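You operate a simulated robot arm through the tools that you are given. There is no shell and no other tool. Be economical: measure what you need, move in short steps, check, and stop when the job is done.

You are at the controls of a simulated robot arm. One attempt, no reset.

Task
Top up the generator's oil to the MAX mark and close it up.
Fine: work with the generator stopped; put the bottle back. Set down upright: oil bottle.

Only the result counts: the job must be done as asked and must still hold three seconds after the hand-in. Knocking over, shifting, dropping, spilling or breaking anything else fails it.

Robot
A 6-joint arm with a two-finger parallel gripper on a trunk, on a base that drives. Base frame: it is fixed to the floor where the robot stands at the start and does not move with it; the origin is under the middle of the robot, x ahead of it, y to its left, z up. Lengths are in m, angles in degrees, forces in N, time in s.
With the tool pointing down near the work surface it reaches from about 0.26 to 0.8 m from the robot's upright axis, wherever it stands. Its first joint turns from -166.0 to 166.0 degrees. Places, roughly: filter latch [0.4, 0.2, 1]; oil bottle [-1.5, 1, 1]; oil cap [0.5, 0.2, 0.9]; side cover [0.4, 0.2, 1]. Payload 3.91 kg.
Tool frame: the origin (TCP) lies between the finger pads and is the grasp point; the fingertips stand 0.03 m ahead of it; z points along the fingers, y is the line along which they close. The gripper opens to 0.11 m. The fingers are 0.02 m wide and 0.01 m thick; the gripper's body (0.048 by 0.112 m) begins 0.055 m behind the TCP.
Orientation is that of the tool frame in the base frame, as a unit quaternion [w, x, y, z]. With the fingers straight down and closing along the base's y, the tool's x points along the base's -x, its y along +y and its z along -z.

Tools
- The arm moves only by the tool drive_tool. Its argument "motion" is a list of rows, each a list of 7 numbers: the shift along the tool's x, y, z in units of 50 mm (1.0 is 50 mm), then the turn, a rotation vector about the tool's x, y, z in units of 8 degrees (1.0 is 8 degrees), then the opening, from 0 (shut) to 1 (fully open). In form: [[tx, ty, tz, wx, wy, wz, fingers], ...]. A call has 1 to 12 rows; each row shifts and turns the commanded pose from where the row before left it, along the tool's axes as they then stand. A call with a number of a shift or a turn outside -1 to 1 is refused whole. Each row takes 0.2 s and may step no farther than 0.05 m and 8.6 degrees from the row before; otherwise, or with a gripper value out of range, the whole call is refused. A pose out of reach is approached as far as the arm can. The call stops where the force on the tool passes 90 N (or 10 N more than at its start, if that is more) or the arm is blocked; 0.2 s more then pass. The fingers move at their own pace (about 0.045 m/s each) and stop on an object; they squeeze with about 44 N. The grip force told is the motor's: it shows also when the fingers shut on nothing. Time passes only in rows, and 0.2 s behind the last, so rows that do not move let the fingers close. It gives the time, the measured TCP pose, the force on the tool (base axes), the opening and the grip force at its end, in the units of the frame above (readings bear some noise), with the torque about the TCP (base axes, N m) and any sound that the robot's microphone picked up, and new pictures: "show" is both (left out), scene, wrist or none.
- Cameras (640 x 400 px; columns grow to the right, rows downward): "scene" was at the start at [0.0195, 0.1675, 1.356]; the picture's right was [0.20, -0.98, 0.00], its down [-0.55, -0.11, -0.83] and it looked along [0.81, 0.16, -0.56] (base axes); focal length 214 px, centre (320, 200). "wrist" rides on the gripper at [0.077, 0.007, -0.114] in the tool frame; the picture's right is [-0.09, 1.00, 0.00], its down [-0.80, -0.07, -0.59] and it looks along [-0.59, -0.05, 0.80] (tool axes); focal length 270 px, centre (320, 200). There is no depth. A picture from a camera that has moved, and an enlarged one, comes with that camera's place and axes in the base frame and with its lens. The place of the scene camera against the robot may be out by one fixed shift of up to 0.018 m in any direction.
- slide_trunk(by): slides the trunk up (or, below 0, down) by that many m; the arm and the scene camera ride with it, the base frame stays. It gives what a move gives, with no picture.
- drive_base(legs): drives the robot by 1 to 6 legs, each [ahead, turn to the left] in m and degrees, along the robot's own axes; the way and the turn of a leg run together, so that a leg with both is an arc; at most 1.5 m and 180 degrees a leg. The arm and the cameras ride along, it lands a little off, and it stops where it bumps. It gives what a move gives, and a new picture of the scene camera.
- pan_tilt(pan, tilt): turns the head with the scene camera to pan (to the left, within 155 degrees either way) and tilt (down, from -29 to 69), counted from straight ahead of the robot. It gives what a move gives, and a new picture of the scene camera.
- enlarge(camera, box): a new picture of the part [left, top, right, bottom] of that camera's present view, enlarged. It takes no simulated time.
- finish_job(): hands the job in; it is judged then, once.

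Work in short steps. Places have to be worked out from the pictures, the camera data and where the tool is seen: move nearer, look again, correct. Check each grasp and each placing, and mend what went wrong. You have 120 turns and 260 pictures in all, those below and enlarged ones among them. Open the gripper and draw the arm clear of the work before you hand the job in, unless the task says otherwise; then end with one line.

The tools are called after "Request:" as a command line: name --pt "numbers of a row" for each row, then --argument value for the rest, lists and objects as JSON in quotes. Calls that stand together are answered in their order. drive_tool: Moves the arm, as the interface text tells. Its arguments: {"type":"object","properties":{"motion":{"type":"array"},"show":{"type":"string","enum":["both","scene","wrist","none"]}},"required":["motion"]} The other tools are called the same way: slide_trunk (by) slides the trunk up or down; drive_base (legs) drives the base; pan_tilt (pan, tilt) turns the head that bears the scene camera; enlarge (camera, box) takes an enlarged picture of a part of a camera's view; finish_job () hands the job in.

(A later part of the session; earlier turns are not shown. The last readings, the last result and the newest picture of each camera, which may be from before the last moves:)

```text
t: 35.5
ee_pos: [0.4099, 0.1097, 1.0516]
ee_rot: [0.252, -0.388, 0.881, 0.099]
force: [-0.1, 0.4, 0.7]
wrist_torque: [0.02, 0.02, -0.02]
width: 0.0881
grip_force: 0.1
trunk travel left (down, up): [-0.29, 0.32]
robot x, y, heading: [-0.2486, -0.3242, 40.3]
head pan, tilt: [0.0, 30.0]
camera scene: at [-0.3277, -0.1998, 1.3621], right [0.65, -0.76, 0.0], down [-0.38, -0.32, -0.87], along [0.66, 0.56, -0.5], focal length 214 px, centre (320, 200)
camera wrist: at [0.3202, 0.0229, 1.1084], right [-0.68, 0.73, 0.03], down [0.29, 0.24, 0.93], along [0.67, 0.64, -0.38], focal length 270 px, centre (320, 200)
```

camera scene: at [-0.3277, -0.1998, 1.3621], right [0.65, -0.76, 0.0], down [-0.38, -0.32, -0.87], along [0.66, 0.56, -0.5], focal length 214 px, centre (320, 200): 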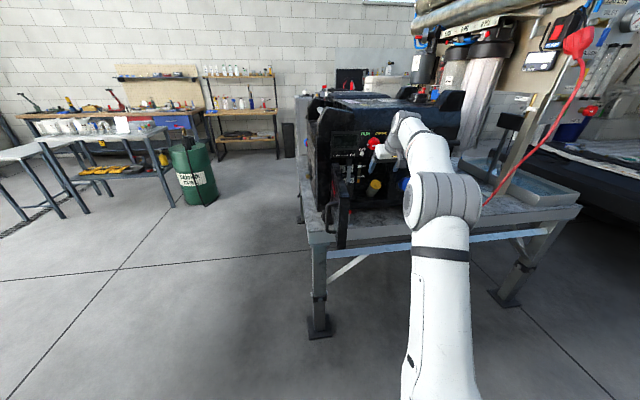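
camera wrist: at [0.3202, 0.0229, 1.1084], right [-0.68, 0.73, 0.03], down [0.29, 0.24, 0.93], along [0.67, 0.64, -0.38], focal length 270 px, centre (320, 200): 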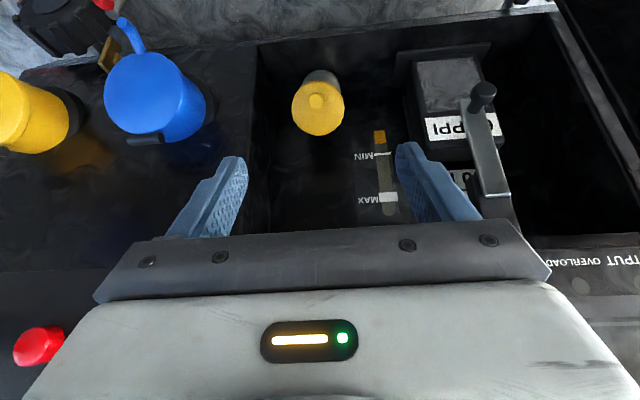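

I'll enlarge the cap to fix its place and its type.

Request:
enlarge --camera "wrist" --box '[250, 50, 410, 220]'

Request:
enlarge --camera "scene" --box '[340, 160, 410, 210]'

```text
2.35 times, centred on (330, 135) of wrist
camera zoom: at [0.3202, 0.0229, 1.1084], right [-0.68, 0.73, 0.03], down [0.29, 0.24, 0.93], along [0.67, 0.64, -0.38], focal length 636 px, centre (296, 353)
```

zoom: 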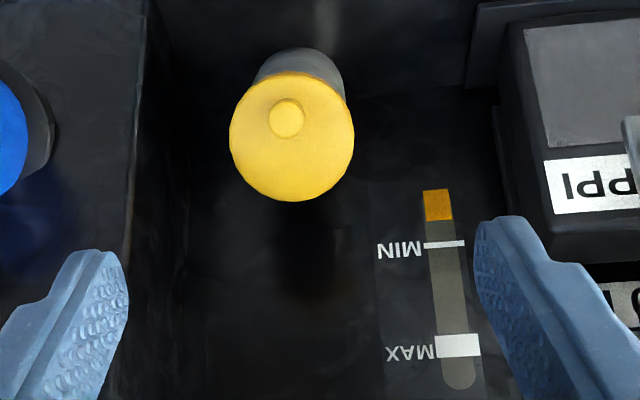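

```text
8.00 times, centred on (375, 185) of scene
camera zoom: at [-0.3277, -0.1998, 1.3621], right [0.65, -0.76, 0.0], down [-0.38, -0.32, -0.87], along [0.66, 0.56, -0.5], focal length 1716 px, centre (-120, 320)
```

zoom: 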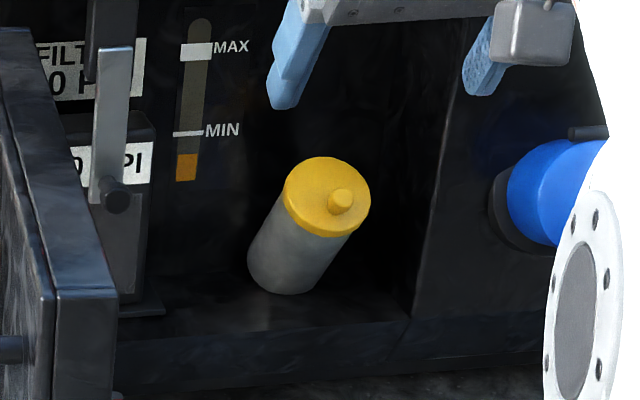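

The cap is about 46 mm wide and its axis tilts about 40°, at (0.450, 0.147, 0.953). I'll adjust the tilt and move to 6 cm off to check.

Request:
drive_tool --pt "0 0 0 0 -1.0 0 0.75" --pt "0.21 -0.02 0.46 0 0 0 0.75" --pt "0.21 -0.02 0.46 0 0 0 0.75" --show "wrist"

Request:
enlarge --camera "scene" --box '[340, 150, 420, 210]'

```text
t: 36.3
ee_pos: [0.4218, 0.1197, 1.0023]
ee_rot: [0.313, -0.379, 0.861, 0.126]
force: [0.3, 0.8, -0.3]
wrist_torque: [-0.01, 0.0, 0.01]
width: 0.0826
grip_force: 0.0
trunk travel left (down, up): [-0.29, 0.32]
robot x, y, heading: [-0.2479, -0.3241, 40.2]
head pan, tilt: [0.0, 30.0]
camera wrist: at [0.3268, 0.0261, 1.0414], right [-0.68, 0.73, 0.04], down [0.2, 0.14, 0.97], along [0.7, 0.67, -0.24], focal length 270 px, centre (320, 200)
```

wrist: 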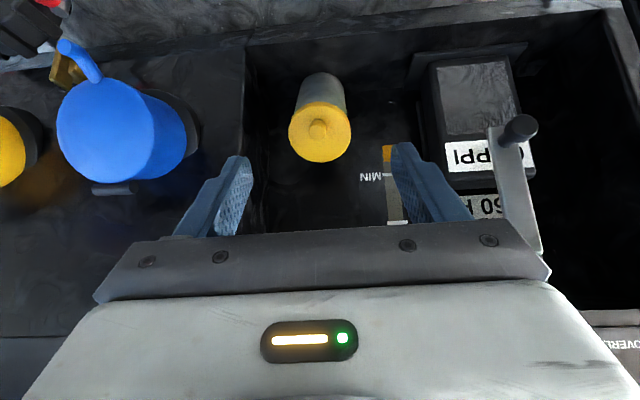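

```text
6.67 times, centred on (380, 180) of scene
camera zoom: at [-0.3275, -0.1997, 1.3621], right [0.65, -0.76, 0.0], down [-0.38, -0.32, -0.87], along [0.66, 0.56, -0.5], focal length 1430 px, centre (-80, 333)
```

zoom: 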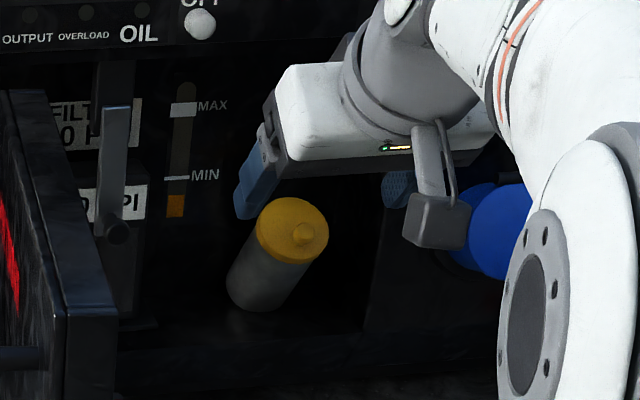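

The tool is lined up well, with the cap about 6.5 cm straight ahead along the fingers. I'll advance and check.

Request:
drive_tool --pt "0 -0.02 0.65 0 0 0 0.65" --pt "0 -0.02 0.65 0 0 0 0.65" --show "wrist"

Request:
enlarge --camera "scene" --box '[340, 150, 420, 210]'

```text
t: 36.9
ee_pos: [0.4515, 0.1459, 0.9514]
ee_rot: [0.314, -0.379, 0.861, 0.126]
force: [0.7, 0.8, 0.6]
wrist_torque: [-0.01, -0.04, -0.02]
width: 0.0714
grip_force: 0.1
trunk travel left (down, up): [-0.29, 0.32]
robot x, y, heading: [-0.2483, -0.3238, 40.0]
head pan, tilt: [0.0, 30.0]
camera wrist: at [0.3572, 0.0537, 0.9913], right [-0.68, 0.73, 0.04], down [0.2, 0.14, 0.97], along [0.7, 0.67, -0.24], focal length 270 px, centre (320, 200)
```

wrist: 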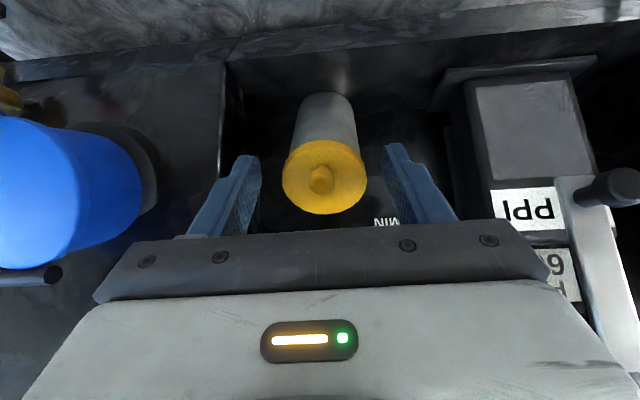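

```text
6.67 times, centred on (380, 180) of scene
camera zoom: at [-0.3275, -0.1998, 1.3621], right [0.65, -0.76, 0.0], down [-0.38, -0.32, -0.87], along [0.66, 0.56, -0.5], focal length 1430 px, centre (-80, 333)
```

zoom: 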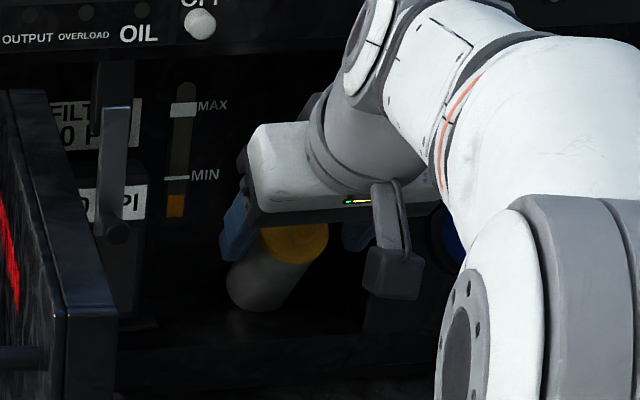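

The cap is centred between the fingertips, 13 mm ahead of the TCP. Closing now.

Request:
drive_tool --pt "0 0.04 0.08 0 0 0 0.4" --pt "0 0 0 0 0 0 0" --pt "0 0 0 0 0 0 0" --pt "0 0 0 0 0 0 0" --show "wrist"

```text
t: 37.9
ee_pos: [0.452, 0.1513, 0.948]
ee_rot: [0.312, -0.38, 0.862, 0.126]
force: [2.6, 1.2, -2.0]
wrist_torque: [-0.11, -0.01, -0.07]
width: 0.0462
grip_force: 45.1
trunk travel left (down, up): [-0.29, 0.32]
robot x, y, heading: [-0.2515, -0.3213, 40.4]
head pan, tilt: [0.0, 30.0]
camera wrist: at [0.3574, 0.057, 0.9879], right [-0.68, 0.73, 0.04], down [0.2, 0.14, 0.97], along [0.7, 0.67, -0.24], focal length 270 px, centre (320, 200)
```

wrist: 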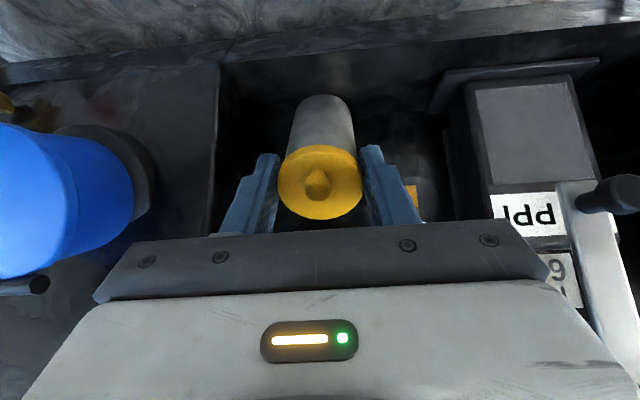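

The cap is gripped at 46 mm. I'll try turning it counter-clockwise by 24° and watch the torque.

Request:
drive_tool --pt "0 0 0 0 0 -1 0" --pt "0 0 0 0 0 -1 0" --pt "0 0 0 0 0 -1 0" --show "wrist"

```text
t: 38.7
ee_pos: [0.4531, 0.1488, 0.9493]
ee_rot: [0.332, -0.55, 0.764, 0.058]
force: [3.5, -4.6, -2.2]
wrist_torque: [1.44, 1.26, -1.13]
width: 0.0512
grip_force: 44.8
trunk travel left (down, up): [-0.29, 0.32]
robot x, y, heading: [-0.2513, -0.3239, 40.1]
head pan, tilt: [0.0, 30.0]
camera wrist: at [0.3832, 0.0362, 0.9908], right [-0.86, 0.46, -0.22], down [-0.06, 0.34, 0.94], along [0.51, 0.82, -0.27], focal length 270 px, centre (320, 200)
```

wrist: 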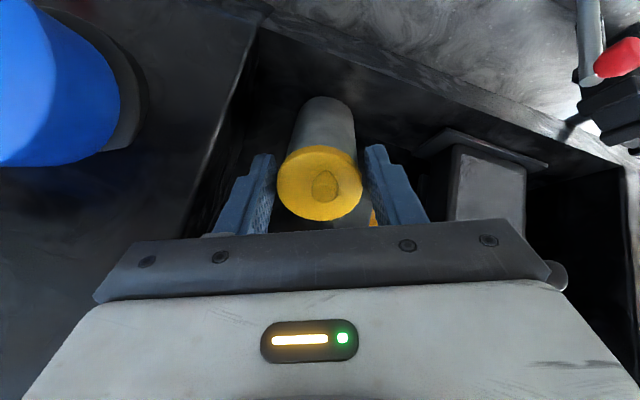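

It turned with 2 N·m of resistance. I'll continue 40° more and watch the torque and width.

Request:
drive_tool --pt "0 0 0 0 0 -1 0" --pt "0 0 0 0 0 -1 0" --pt "0 0 0 0 0 -1 0" --pt "0 0 0 0 0 -1 0" --pt "0 0 0 0 0 -1 0" --show "wrist"

Request:
enlarge --camera "wrist" --box '[240, 80, 420, 240]'

```text
t: 39.9
ee_pos: [0.4538, 0.1495, 0.9508]
ee_rot: [-0.334, 0.778, -0.529, 0.06]
force: [25.6, 2.1, 6.8]
wrist_torque: [1.01, 0.58, -0.81]
width: 0.0472
grip_force: 45.0
trunk travel left (down, up): [-0.29, 0.32]
robot x, y, heading: [-0.2487, -0.3223, 40.2]
head pan, tilt: [0.0, 30.0]
camera wrist: at [0.4317, 0.0284, 1.014], right [-0.82, -0.14, -0.56], down [-0.56, 0.43, 0.71], along [0.14, 0.89, -0.43], focal length 270 px, centre (320, 200)
```

wrist: 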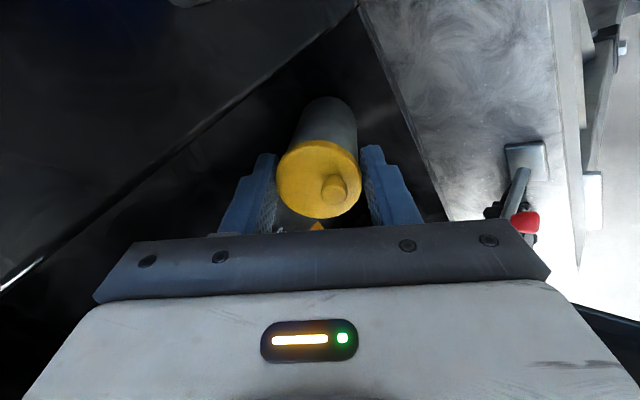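

```text
2.50 times, centred on (330, 160) of wrist
camera zoom: at [0.4317, 0.0284, 1.014], right [-0.82, -0.14, -0.56], down [-0.56, 0.43, 0.71], along [0.14, 0.89, -0.43], focal length 676 px, centre (295, 300)
```

zoom: 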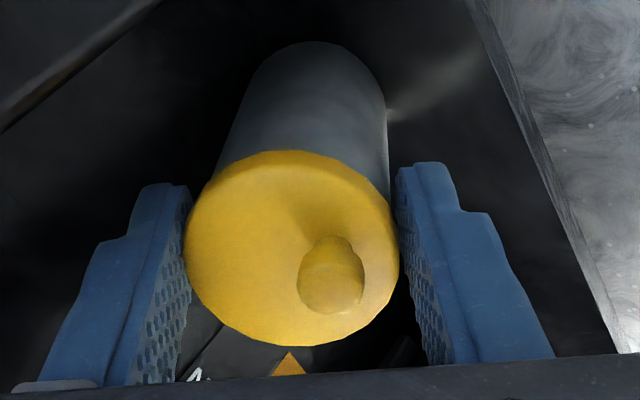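

The nub drifts relative to the fingers, so the cap may be slipping or wobbling. I'll look from the scene camera, then try a gentle pull of 8 mm along the axis.

Request:
drive_tool --pt "0 0 -0.08 0 0 0 0" --pt "0 0 -0.08 0 0 0 0" --show "wrist"

Request:
enlarge --camera "scene" --box '[340, 150, 420, 210]'

```text
t: 40.5
ee_pos: [0.4533, 0.1496, 0.9511]
ee_rot: [-0.333, 0.777, -0.53, 0.059]
force: [50.9, 27.6, -0.1]
wrist_torque: [0.06, 0.1, -0.37]
width: 0.0469
grip_force: 44.9
trunk travel left (down, up): [-0.29, 0.32]
robot x, y, heading: [-0.256, -0.3213, 40.0]
head pan, tilt: [0.0, 30.0]
camera wrist: at [0.4317, 0.0285, 1.0147], right [-0.82, -0.14, -0.56], down [-0.56, 0.44, 0.71], along [0.14, 0.89, -0.44], focal length 270 px, centre (320, 200)
```

wrist: 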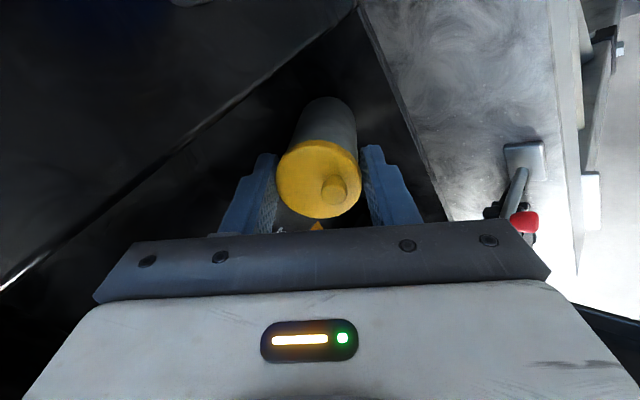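

```text
6.67 times, centred on (380, 180) of scene
camera zoom: at [-0.321, -0.196, 1.362], right [0.65, -0.76, 0.0], down [-0.39, -0.33, -0.86], along [0.66, 0.56, -0.51], focal length 1430 px, centre (-80, 333)
```

zoom: 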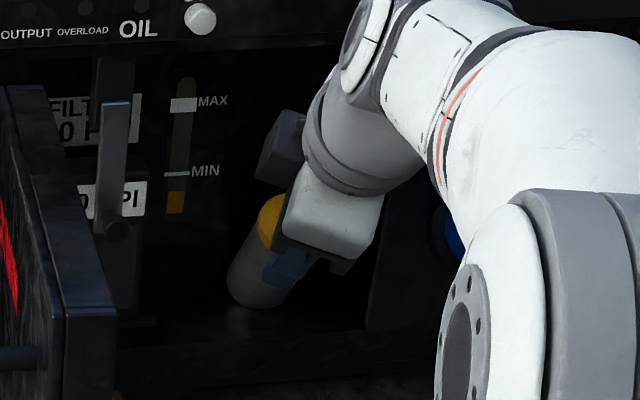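

The cap holds against pulling, so it is threaded. I'll release the pull, open, rotate back to the first orientation and see whether the cap turned.

Request:
drive_tool --pt "0 0 0.16 0 0 0 0" --pt "0 0 0 0 0 0 0.65" --pt "0 0 0 0 0 0 0.65" --pt "0 0 0 0 0 1 0.65" --pt "0 0 0 0 0 1 0.65" --pt "0 0 0 0 0 1 0.65" --pt "0 0 0 0 0 1 0.65" --pt "0 0 0 0 0 1 0.65" --pt "0 0 0 0 0 1 0.65" --pt "0 0 0 0 0 1 0.65" --pt "0 0 0 0 0 1 0.65" --show "wrist"

Request:
enlarge --camera "wrist" --box '[240, 80, 420, 240]'

```text
t: 42.9
ee_pos: [0.4524, 0.1498, 0.9497]
ee_rot: [0.314, -0.379, 0.861, 0.127]
force: [-0.8, -0.2, -0.3]
wrist_torque: [0.03, -0.01, 0.0]
width: 0.0715
grip_force: 0.1
trunk travel left (down, up): [-0.29, 0.32]
robot x, y, heading: [-0.2532, -0.3262, 40.3]
head pan, tilt: [0.0, 30.0]
camera wrist: at [0.3567, 0.0571, 0.9881], right [-0.68, 0.73, 0.04], down [0.2, 0.14, 0.97], along [0.7, 0.67, -0.24], focal length 270 px, centre (320, 200)
```

wrist: 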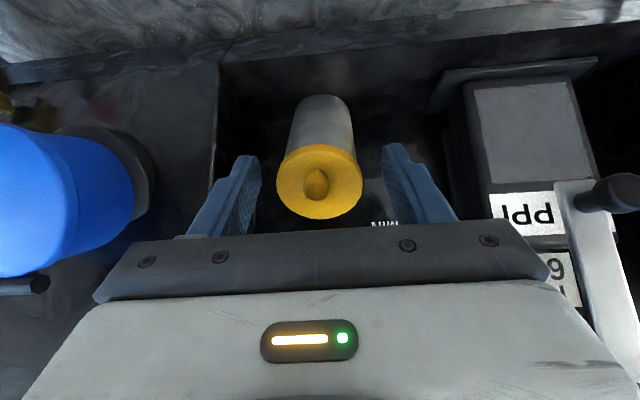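

```text
2.50 times, centred on (330, 160) of wrist
camera zoom: at [0.3567, 0.0571, 0.9881], right [-0.68, 0.73, 0.04], down [0.2, 0.14, 0.97], along [0.7, 0.67, -0.24], focal length 676 px, centre (295, 300)
```

zoom: 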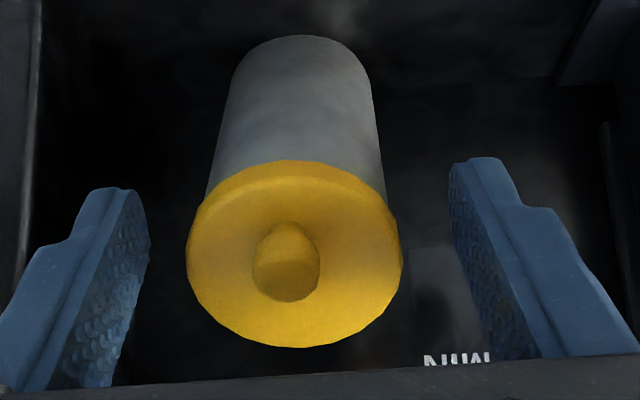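

The cap did not turn; the fingers slipped around it. I'll re-grip a little deeper and test the other direction by a small turn.

Request:
drive_tool --pt "-0.06 0 0.08 0 0 0 0.65" --pt "0 0 0 0 0 0 0" --pt "0 0 0 0 0 0 0" --pt "0 0 0 0 0 0 0" --pt "0 0 0 0 0 0 0" --pt "0 0 0 0 0 1 0" --pt "0 0 0 0 0 1 0" --show "wrist"

Request:
enlarge --camera "wrist" --box '[240, 80, 420, 240]'

```text
t: 44.5
ee_pos: [0.452, 0.1508, 0.9456]
ee_rot: [0.288, -0.259, 0.907, 0.168]
force: [-25.8, -20.4, -12.3]
wrist_torque: [-1.96, 0.44, 3.07]
width: 0.0494
grip_force: 45.0
trunk travel left (down, up): [-0.29, 0.32]
robot x, y, heading: [-0.2515, -0.3214, 40.2]
head pan, tilt: [0.0, 30.0]
camera wrist: at [0.3448, 0.0754, 0.9883], right [-0.5, 0.84, 0.21], down [0.34, -0.03, 0.94], along [0.8, 0.54, -0.27], focal length 270 px, centre (320, 200)
```

wrist: 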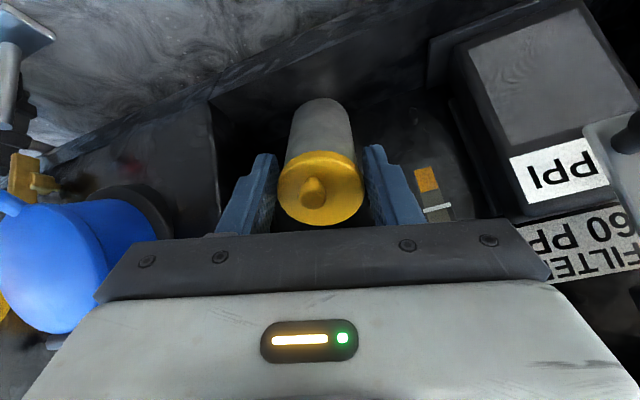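

```text
2.50 times, centred on (330, 160) of wrist
camera zoom: at [0.3448, 0.0754, 0.9883], right [-0.5, 0.84, 0.21], down [0.34, -0.03, 0.94], along [0.8, 0.54, -0.27], focal length 676 px, centre (295, 300)
```

zoom: 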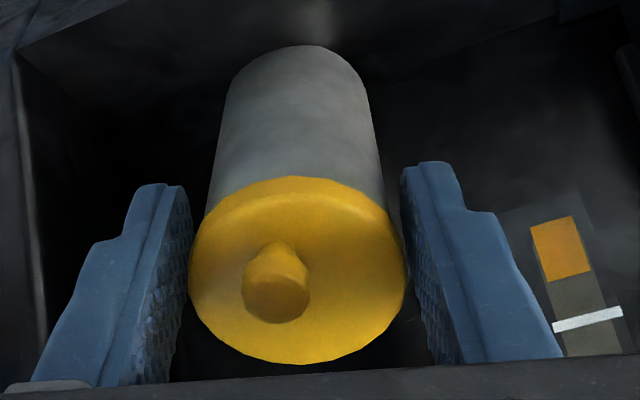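

It is tight clockwise too, at 3 N·m, but this deeper grip transmits more torque. I'll now turn counter-clockwise with this grip.

Request:
drive_tool --pt "0 0 0 0 0 -1 0" --pt "0 0 0 0 0 -1 0" --pt "0 0 0 0 0 -1 0" --pt "0 0 0 0 0 -1 0" --show "wrist"

Request:
enlarge --camera "wrist" --box '[240, 80, 420, 240]'

```text
t: 45.5
ee_pos: [0.4563, 0.156, 0.9513]
ee_rot: [0.333, -0.494, 0.799, 0.083]
force: [15.8, 25.1, 8.9]
wrist_torque: [2.95, 1.15, -1.13]
width: 0.0496
grip_force: 44.6
trunk travel left (down, up): [-0.29, 0.32]
robot x, y, heading: [-0.2492, -0.3267, 40.1]
head pan, tilt: [0.0, 30.0]
camera wrist: at [0.3774, 0.0493, 0.9901], right [-0.82, 0.56, -0.14], down [0.03, 0.28, 0.96], along [0.58, 0.78, -0.24], focal length 270 px, centre (320, 200)
```

wrist: 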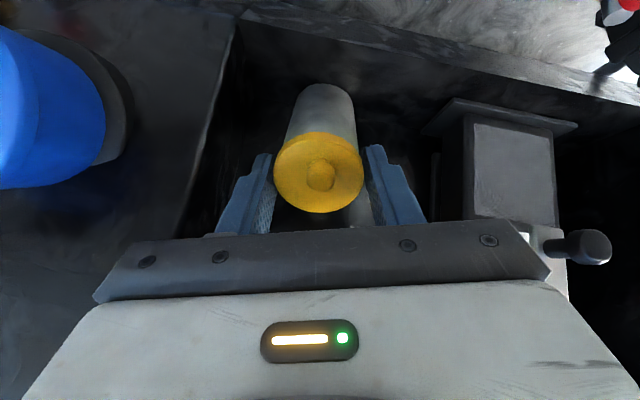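

```text
2.50 times, centred on (330, 160) of wrist
camera zoom: at [0.3774, 0.0493, 0.9901], right [-0.82, 0.56, -0.14], down [0.03, 0.28, 0.96], along [0.58, 0.78, -0.24], focal length 676 px, centre (295, 300)
```

zoom: 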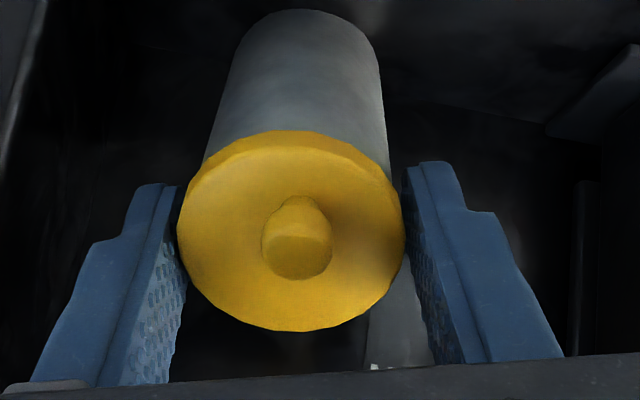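

Still slipping. I'll re-centre on the cap, grip with the pads fully over it and pull straight along the neck axis with more force, in case it is a push-fit plug.

Request:
drive_tool --pt "0 0 0 0 0 0 0.65" --pt "0 0 0 0 0 0 0.65" --pt "0 0 0 0 0 1 0.65" --pt "0 0 0 0 0 1 0.65" --pt "0 0 0 0 0 0 0.65" --show "none"

Request:
drive_tool --pt "0 0 0 0 0 0 0" --pt "0 0 0 0 0 0 0" --pt "0 0 0 0 0 0 0" --pt "0 0 -0.1 0 0 0 0" --pt "0 0 -0.1 0 0 0 0" --pt "0 0 -0.1 0 0 0 0" --show "wrist"

```text
t: 46.7
ee_pos: [0.4557, 0.1531, 0.9474]
ee_rot: [0.314, -0.378, 0.862, 0.126]
force: [-0.7, -0.3, 0.2]
wrist_torque: [-0.03, 0.0, -0.03]
width: 0.0717
grip_force: 0.1
trunk travel left (down, up): [-0.29, 0.32]
robot x, y, heading: [-0.2483, -0.3251, 40.2]
head pan, tilt: [0.0, 30.0]
```

```text
t: 48.1
ee_pos: [0.4501, 0.1478, 0.9542]
ee_rot: [0.307, -0.381, 0.863, 0.126]
force: [16.4, 12.6, -19.8]
wrist_torque: [-0.57, 0.45, -0.11]
width: 0.0462
grip_force: 45.4
trunk travel left (down, up): [-0.29, 0.32]
robot x, y, heading: [-0.2512, -0.3224, 40.1]
head pan, tilt: [0.0, 30.0]
camera wrist: at [0.3562, 0.0554, 0.993], right [-0.68, 0.73, 0.04], down [0.21, 0.15, 0.97], along [0.7, 0.67, -0.25], focal length 270 px, centre (320, 200)
```

wrist: 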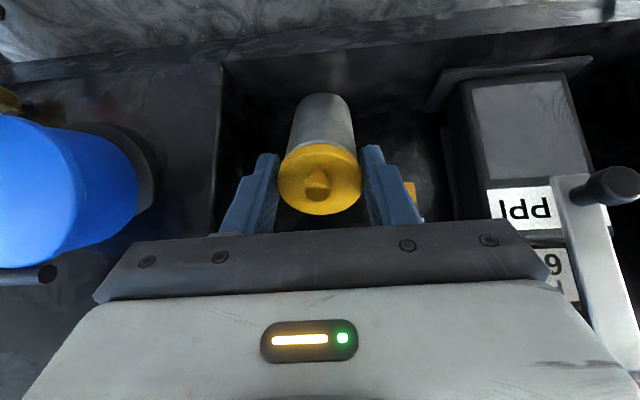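

The fingers slid along the cap while it stayed put. I'll open and back off along the axis to study the cap closely.

Request:
drive_tool --pt "0 0 0 0 0 0 0.8" --pt "0 0 0 0 0 0 0.8" --pt "0 0 -0.8 0 0 0 0.8" --pt "0.5 0 -0.4 0 0.8 0 0.8" --show "wrist"

Request:
enlarge --camera "wrist" --box '[280, 60, 380, 160]'

Request:
enlarge --camera "scene" --box '[350, 165, 400, 200]'

```text
t: 49.1
ee_pos: [0.4082, 0.1033, 0.9907]
ee_rot: [0.265, -0.386, 0.878, 0.105]
force: [-0.9, 0.7, -0.3]
wrist_torque: [-0.02, 0.0, -0.02]
width: 0.0879
grip_force: 0.1
trunk travel left (down, up): [-0.29, 0.32]
robot x, y, heading: [-0.2542, -0.3206, 40.3]
head pan, tilt: [0.0, 30.0]
camera wrist: at [0.3168, 0.0155, 1.0432], right [-0.68, 0.73, 0.03], down [0.27, 0.22, 0.94], along [0.68, 0.65, -0.35], focal length 270 px, centre (320, 200)
```

wrist: 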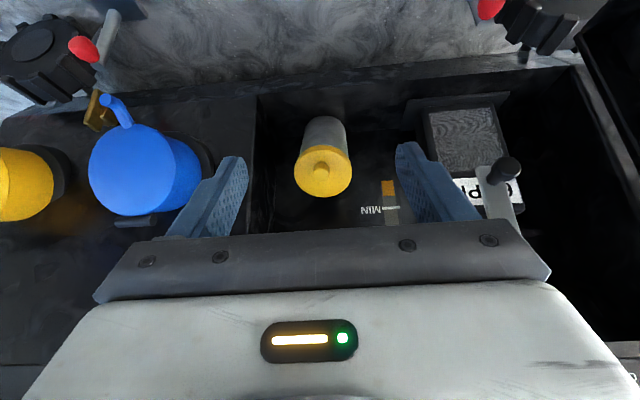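

```text
4.00 times, centred on (330, 110) of wrist
camera zoom: at [0.3168, 0.0155, 1.0432], right [-0.68, 0.73, 0.03], down [0.27, 0.22, 0.94], along [0.68, 0.65, -0.35], focal length 1081 px, centre (280, 560)
```

zoom: 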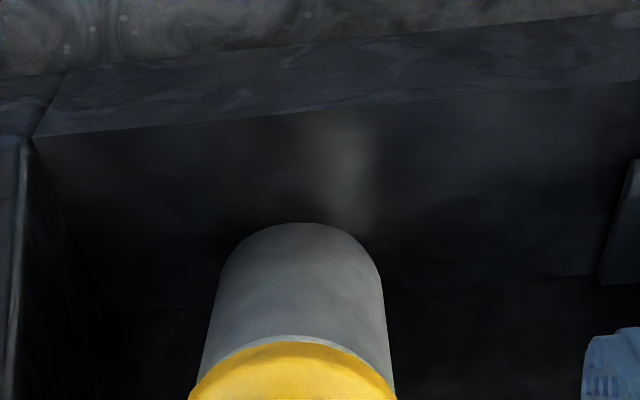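

```text
11.43 times, centred on (375, 182) of scene
camera zoom: at [-0.3281, -0.2002, 1.3621], right [0.65, -0.76, 0.0], down [-0.38, -0.32, -0.87], along [0.66, 0.56, -0.5], focal length 2451 px, centre (-309, 400)
```

zoom: 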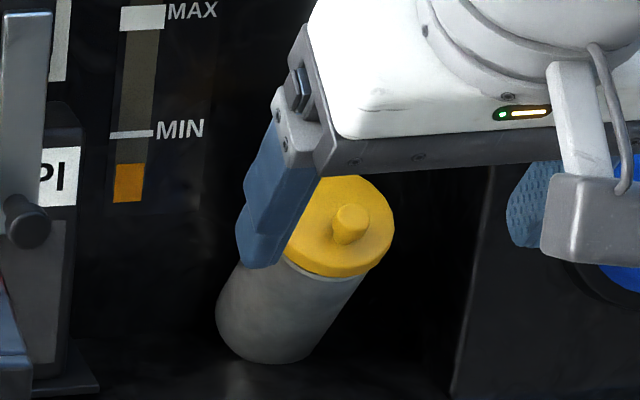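

Request:
enlarge --camera "wrist" --box '[285, 105, 365, 205]'

```text
4.00 times, centred on (325, 155) of wrist
camera zoom: at [0.3168, 0.0155, 1.0432], right [-0.68, 0.73, 0.03], down [0.27, 0.22, 0.94], along [0.68, 0.65, -0.35], focal length 1081 px, centre (300, 380)
```

zoom: 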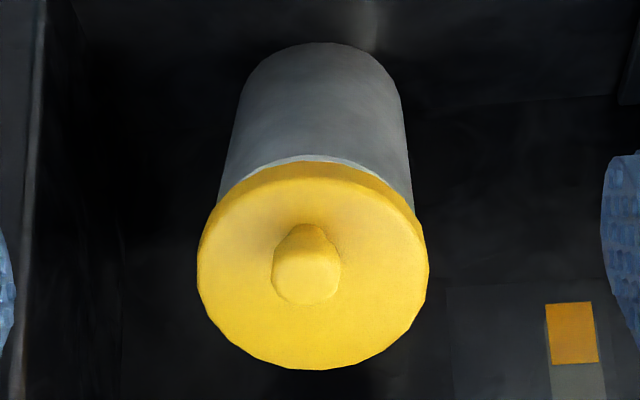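

A light ring now shows between cap and neck, so the cap has risen a little: it is unscrewing after all. I'll return, pre-rotate clockwise, grip and do longer counter-clockwise strokes.

Request:
drive_tool --pt "0 0 0 0 -0.8 0 0.65" --pt "-0.5 0 0.4 0 0 0 0.65" --pt "0 0 0 0 0 1 0.65" --pt "0 0 0 0 0 1 0.65" --pt "0 0 0 0 0 1 0.65" --pt "0 0 0 0 0 1 0.65" --pt "0 0 0.92 0 0 0 0.65" --pt "0 0 0 0 0 0 0" --pt "0 0 0 0 0 0 0" --pt "0 0 0 0 0 0 0" --show "wrist"

Request:
enlarge --camera "wrist" --box '[240, 80, 420, 240]'

```text
t: 51.3
ee_pos: [0.4514, 0.1483, 0.9565]
ee_rot: [0.268, -0.127, 0.932, 0.209]
force: [-5.0, -4.6, 6.8]
wrist_torque: [-0.56, 0.66, -0.6]
width: 0.0508
grip_force: 44.8
trunk travel left (down, up): [-0.29, 0.32]
robot x, y, heading: [-0.2488, -0.3215, 40.2]
head pan, tilt: [0.0, 30.0]
camera wrist: at [0.3345, 0.0916, 1.0036], right [-0.27, 0.89, 0.37], down [0.42, -0.23, 0.88], along [0.86, 0.4, -0.31], focal length 270 px, centre (320, 200)
```

wrist: 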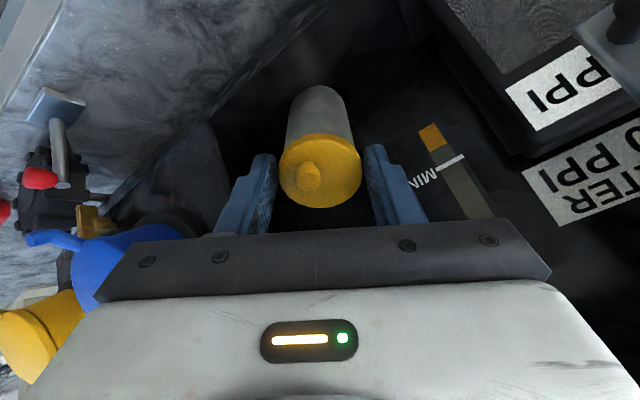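

```text
2.50 times, centred on (330, 160) of wrist
camera zoom: at [0.3345, 0.0916, 1.0036], right [-0.27, 0.89, 0.37], down [0.42, -0.23, 0.88], along [0.86, 0.4, -0.31], focal length 676 px, centre (295, 300)
```

zoom: 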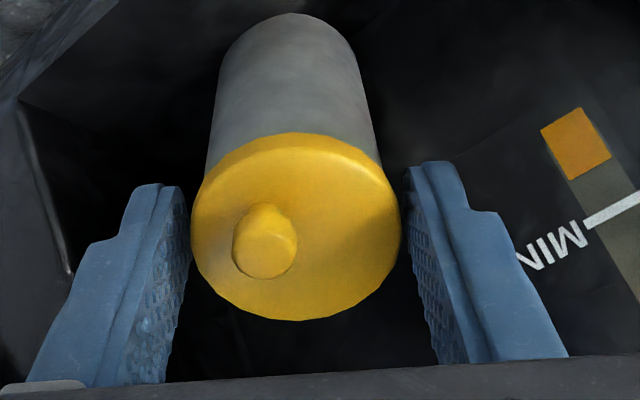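

I'll turn counter-clockwise 32° slowly and check whether the nub stays put relative to the fingers.

Request:
drive_tool --pt "0 0 0 0 0 -0.5 0" --pt "0 0 0 0 0 -0.5 0" --pt "0 0 0 0 0 -0.5 0" --pt "0 0 0 0 0 -0.5 0" --pt "0 0 0 0 0 -0.5 0" --pt "0 0 0 0 0 -0.5 0" --pt "0 0 0 0 0 -0.5 0" --pt "0 0 0 0 0 -0.5 0" --show "none"

Request:
enlarge --camera "wrist" --box '[240, 80, 420, 240]'

```text
t: 53.1
ee_pos: [0.4508, 0.1492, 0.9551]
ee_rot: [0.313, -0.38, 0.861, 0.126]
force: [-1.8, 1.2, 0.7]
wrist_torque: [0.31, 0.31, -0.59]
width: 0.046
grip_force: 44.7
trunk travel left (down, up): [-0.29, 0.32]
robot x, y, heading: [-0.2503, -0.3237, 40.6]
head pan, tilt: [0.0, 30.0]
```

```text
2.50 times, centred on (330, 160) of wrist
camera zoom: at [0.3564, 0.0558, 0.9938], right [-0.69, 0.73, 0.03], down [0.2, 0.14, 0.97], along [0.7, 0.67, -0.24], focal length 676 px, centre (295, 300)
```

zoom: 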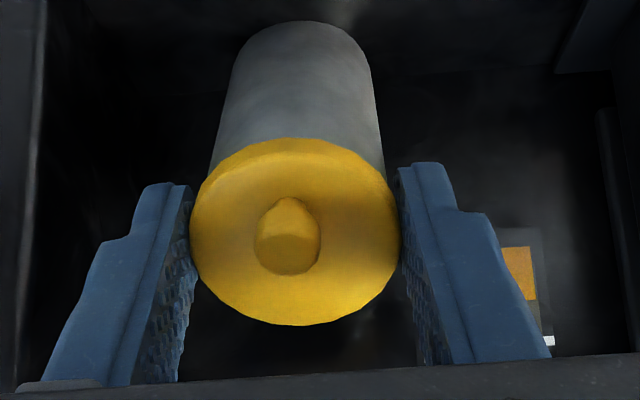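

The cap is not turning; its outline seems six-sided and fixed. But the earlier pull left a visible ring under it, so it is probably a pull-off plug. I'll grip on the flats at this orientation and pull slowly.

Request:
drive_tool --pt "0 0 0.1 0 0 0 0.55" --pt "0 0 0.1 0 0 0 0.55" --pt "0 0 0 0 0 0 0" --pt "0 0 0 0 0 0 0" --pt "0 0 0 0 0 0 0" --pt "0 0 -0.06 0 0 0 0" --pt "0 0 -0.06 0 0 0 0" --pt "0 0 -0.06 0 0 0 0" --pt "0 0 -0.06 0 0 0 0" --show "wrist"

Request:
enlarge --camera "wrist" --box '[240, 80, 420, 240]'

```text
t: 55.1
ee_pos: [0.4536, 0.1501, 0.9507]
ee_rot: [0.309, -0.38, 0.863, 0.126]
force: [16.9, 14.6, -19.8]
wrist_torque: [-0.6, 0.44, -0.08]
width: 0.046
grip_force: 44.9
trunk travel left (down, up): [-0.29, 0.32]
robot x, y, heading: [-0.2501, -0.3281, 40.3]
head pan, tilt: [0.0, 30.0]
camera wrist: at [0.3582, 0.0576, 0.9903], right [-0.68, 0.73, 0.04], down [0.21, 0.15, 0.97], along [0.7, 0.67, -0.25], focal length 270 px, centre (320, 200)
```

wrist: 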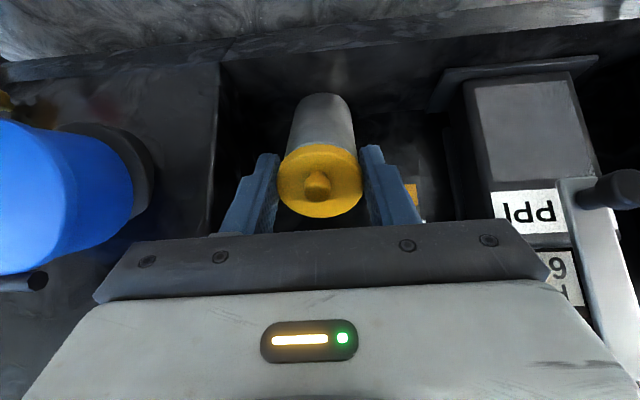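

```text
2.50 times, centred on (330, 160) of wrist
camera zoom: at [0.3582, 0.0576, 0.9903], right [-0.68, 0.73, 0.04], down [0.21, 0.15, 0.97], along [0.7, 0.67, -0.25], focal length 676 px, centre (295, 300)
```

zoom: 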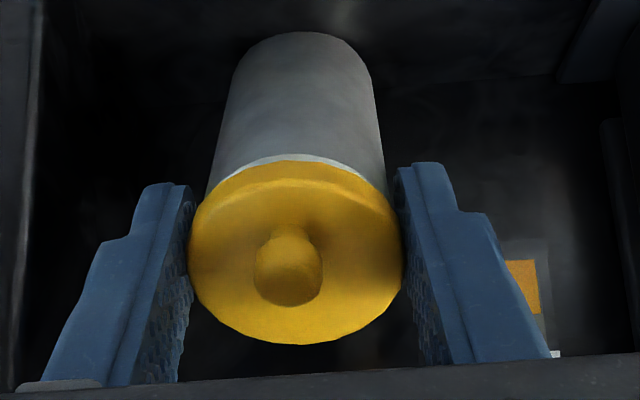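

The ring shows again: the cap rises as I pull with about 30 N. I'll continue pulling.

Request:
drive_tool --pt "0 0 -0.1 0 0 0 0" --pt "0 0 -0.1 0 0 0 0" --pt "0 0 -0.1 0 0 0 0" --pt "0 0 -0.1 0 0 0 0" --show "wrist"

Request:
enlarge --camera "wrist" --box '[240, 80, 420, 240]'

```text
t: 56.1
ee_pos: [0.4439, 0.1409, 0.9688]
ee_rot: [0.311, -0.38, 0.862, 0.126]
force: [11.5, 11.6, -20.7]
wrist_torque: [-0.58, 0.48, -0.12]
width: 0.046
grip_force: 45.3
trunk travel left (down, up): [-0.29, 0.32]
robot x, y, heading: [-0.2552, -0.3196, 40.2]
head pan, tilt: [0.0, 30.0]
camera wrist: at [0.3495, 0.0484, 1.0073], right [-0.68, 0.73, 0.04], down [0.21, 0.14, 0.97], along [0.7, 0.67, -0.25], focal length 270 px, centre (320, 200)
```

wrist: 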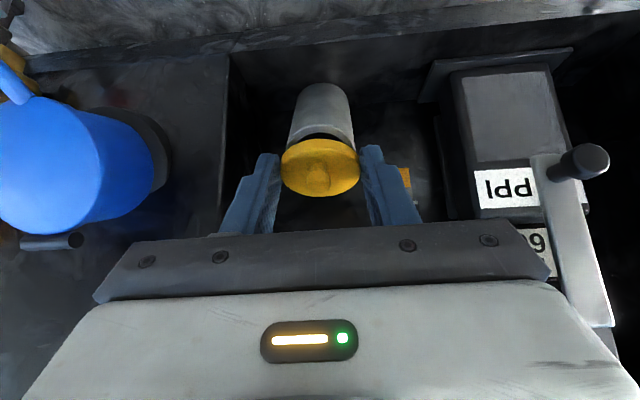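

```text
2.50 times, centred on (330, 160) of wrist
camera zoom: at [0.3495, 0.0484, 1.0073], right [-0.68, 0.73, 0.04], down [0.21, 0.14, 0.97], along [0.7, 0.67, -0.25], focal length 676 px, centre (295, 300)
```

zoom: 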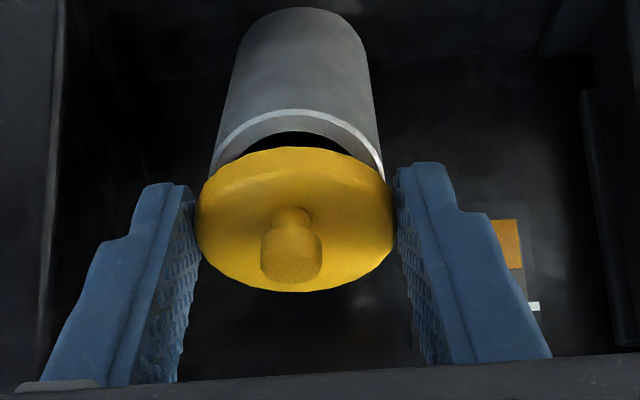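

It is a hinged flip lid (hinge at the rear edge), now cracked open at the front. I'll rotate the gripper about the hinge to raise it more.

Request:
drive_tool --pt "-0.114 0 -0.073 0 1 0 0" --pt "-0.114 0 -0.073 0 1 0 0" --show "wrist"

Request:
enlarge --camera "scene" --box '[340, 150, 420, 210]'

```text
t: 56.7
ee_pos: [0.443, 0.1395, 0.9793]
ee_rot: [0.183, -0.394, 0.898, 0.071]
force: [-42.3, -37.6, -51.0]
wrist_torque: [5.09, -6.69, 1.63]
width: 0.0465
grip_force: 45.1
trunk travel left (down, up): [-0.29, 0.32]
robot x, y, heading: [-0.2521, -0.3231, 40.2]
head pan, tilt: [0.0, 30.0]
camera wrist: at [0.3589, 0.0594, 1.0549], right [-0.68, 0.74, 0.02], down [0.39, 0.34, 0.86], along [0.63, 0.59, -0.51], focal length 270 px, centre (320, 200)
```

wrist: 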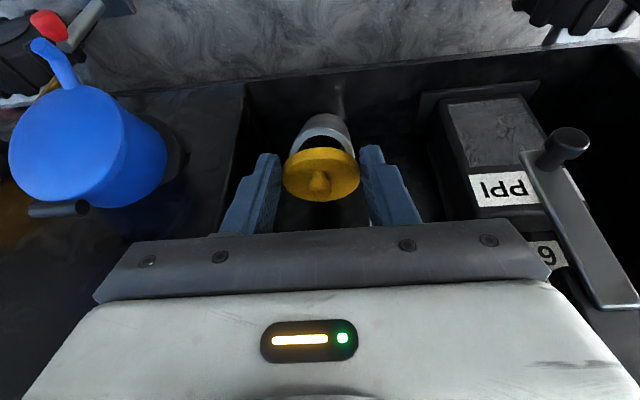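

```text
6.67 times, centred on (380, 180) of scene
camera zoom: at [-0.3295, -0.2024, 1.3615], right [0.65, -0.76, 0.0], down [-0.38, -0.32, -0.87], along [0.66, 0.56, -0.5], focal length 1430 px, centre (-80, 333)
```

zoom: 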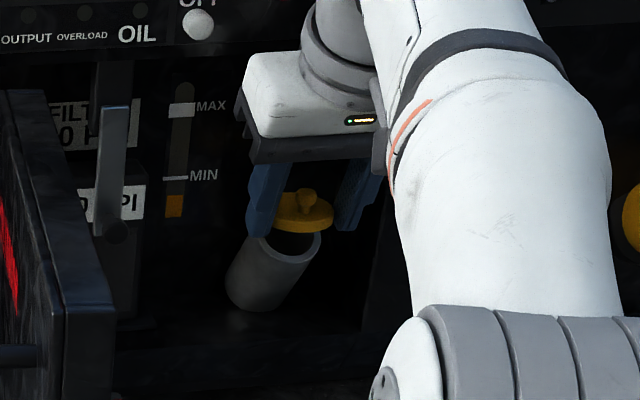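

The lid is up to about horizontal, but the hand is pressing on the panel. I'll ease off at once: open the fingers and withdraw outward.

Request:
drive_tool --pt "0.15 0 0.05 0 0 0 0.2" --pt "0.15 0 0 0 0 0 0.6" --pt "0 0 0 0 0 0 0.65" --pt "0.6 0 -0.25 0 0 0 0.65" --pt "0.8 0 -0.25 0 0 0 0.65" --show "wrist"

Request:
enlarge --camera "scene" --box '[340, 150, 420, 210]'

```text
t: 57.9
ee_pos: [0.3846, 0.0783, 0.9714]
ee_rot: [0.191, -0.393, 0.896, 0.073]
force: [0.3, 0.3, 0.3]
wrist_torque: [0.01, 0.0, 0.0]
width: 0.0719
grip_force: 0.1
trunk travel left (down, up): [-0.29, 0.32]
robot x, y, heading: [-0.2512, -0.323, 40.1]
head pan, tilt: [0.0, 30.0]
camera wrist: at [0.3005, -0.0026, 1.0459], right [-0.68, 0.74, 0.01], down [0.38, 0.33, 0.87], along [0.63, 0.59, -0.5], focal length 270 px, centre (320, 200)
```

wrist: 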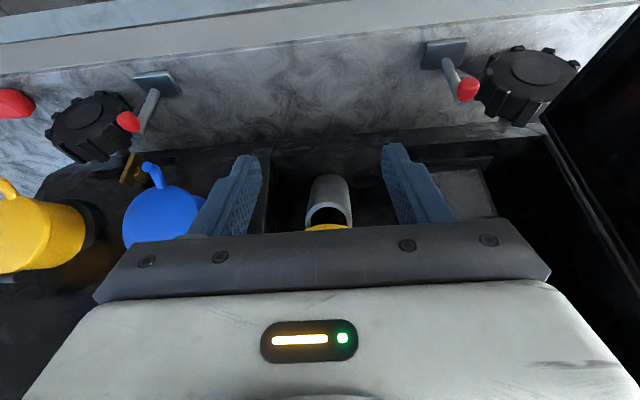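

```text
6.67 times, centred on (380, 180) of scene
camera zoom: at [-0.328, -0.2, 1.3621], right [0.65, -0.76, 0.0], down [-0.38, -0.32, -0.87], along [0.66, 0.56, -0.5], focal length 1430 px, centre (-80, 333)
```

zoom: 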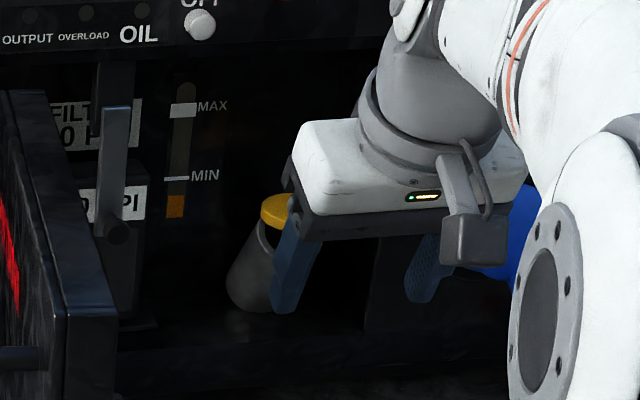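

The lid holds itself open at about 40°, though the mouth is still partly covered. I'll turn the closed fingers nearly horizontal to hook under the lid's front edge and flip it back.

Request:
drive_tool --pt "0 0 0 0 -1 0 0" --pt "0 0 0 0 -1 0 0" --pt "0 0 0 0 -1 0 0" --pt "0 0 0 0 -1 0 0" --pt "0 0 0 0 -1 0 0" --pt "0 0 0 0 -1 0 0" --show "both"

Request:
enlarge --camera "scene" --box '[340, 150, 420, 210]'

```text
t: 59.3
ee_pos: [0.3859, 0.0795, 0.9709]
ee_rot: [0.538, -0.33, 0.741, 0.226]
force: [-0.5, -0.5, 0.3]
wrist_torque: [0.0, 0.01, 0.03]
width: 0.0
grip_force: 37.2
trunk travel left (down, up): [-0.29, 0.32]
robot x, y, heading: [-0.2505, -0.3237, 40.4]
head pan, tilt: [0.0, 30.0]
camera scene: at [-0.3278, -0.2, 1.3621], right [0.65, -0.76, 0.0], down [-0.38, -0.32, -0.87], along [0.66, 0.56, -0.5], focal length 214 px, centre (320, 200)
camera wrist: at [0.2912, -0.0161, 0.934], right [-0.71, 0.7, 0.06], down [-0.17, -0.26, 0.95], along [0.68, 0.67, 0.31], focal length 270 px, centre (320, 200)
```

scene: 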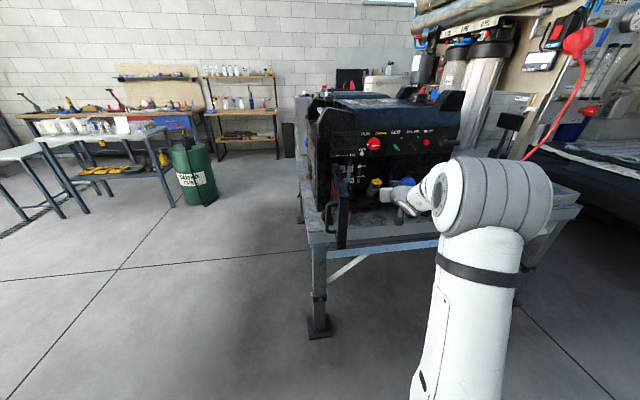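
wrist: 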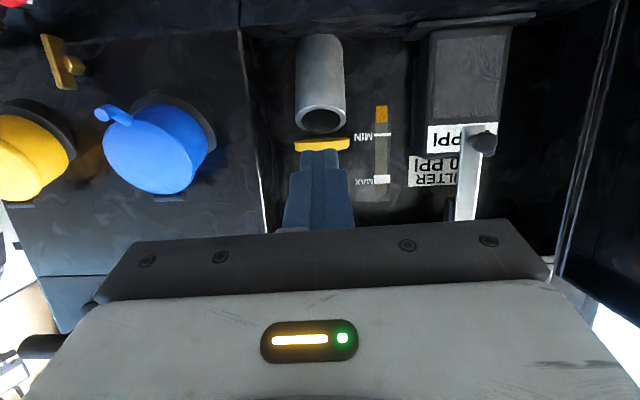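

```text
6.67 times, centred on (380, 180) of scene
camera zoom: at [-0.3278, -0.2, 1.3621], right [0.65, -0.76, 0.0], down [-0.38, -0.32, -0.87], along [0.66, 0.56, -0.5], focal length 1430 px, centre (-80, 333)
```

zoom: 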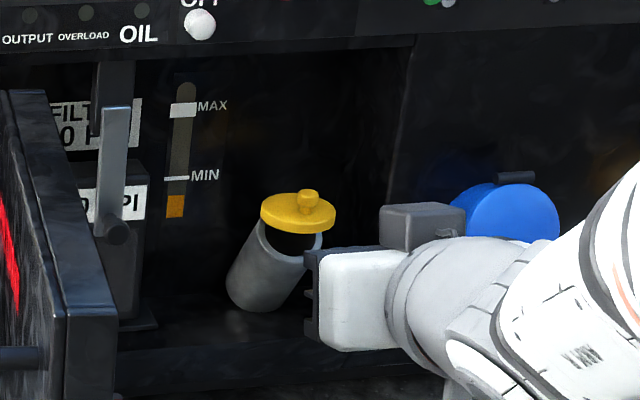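

The lid's front edge is at (0.434, 0.132, 0.957). I'll level the fingers, drop to z = 0.94 and slide the tip about 1 cm under the edge.

Request:
drive_tool --pt "0 0 0 0 -1 0 0" --pt "0 0 0 0 -1 0 0" --pt "0 0 0 0 -0.3 0 0" --pt "0.62 0.06 0 0 0 0 0" --pt "0 0 0.5 0 0 0 0" --pt "0 0 0.5 0 0 0 0" --show "wrist"

Request:
enlarge --camera "scene" --box '[340, 150, 420, 210]'

```text
t: 60.7
ee_pos: [0.4182, 0.1174, 0.9403]
ee_rot: [0.65, -0.29, 0.646, 0.276]
force: [0.5, -0.7, 0.1]
wrist_torque: [-0.01, 0.03, 0.0]
width: 0.0001
grip_force: 37.8
trunk travel left (down, up): [-0.29, 0.32]
robot x, y, heading: [-0.2508, -0.3238, 40.2]
head pan, tilt: [0.0, 30.0]
camera wrist: at [0.3367, 0.0355, 0.8628], right [-0.73, 0.68, 0.07], down [-0.36, -0.47, 0.8], along [0.58, 0.56, 0.59], focal length 270 px, centre (320, 200)
```

wrist: 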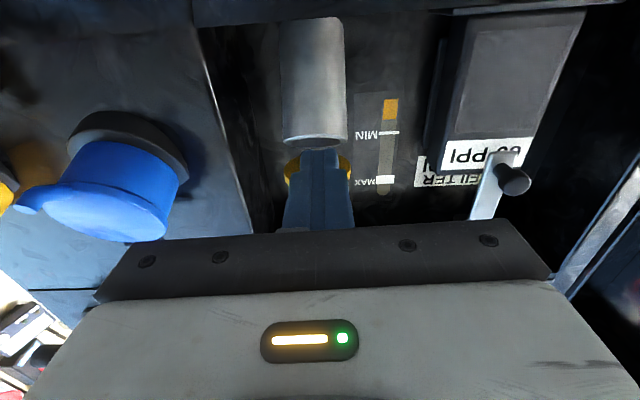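

```text
6.67 times, centred on (380, 180) of scene
camera zoom: at [-0.3278, -0.2, 1.3621], right [0.65, -0.76, 0.0], down [-0.38, -0.32, -0.87], along [0.66, 0.56, -0.5], focal length 1430 px, centre (-80, 333)
```

zoom: 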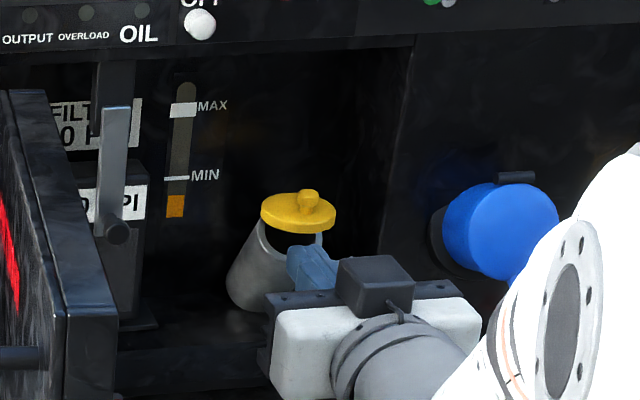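

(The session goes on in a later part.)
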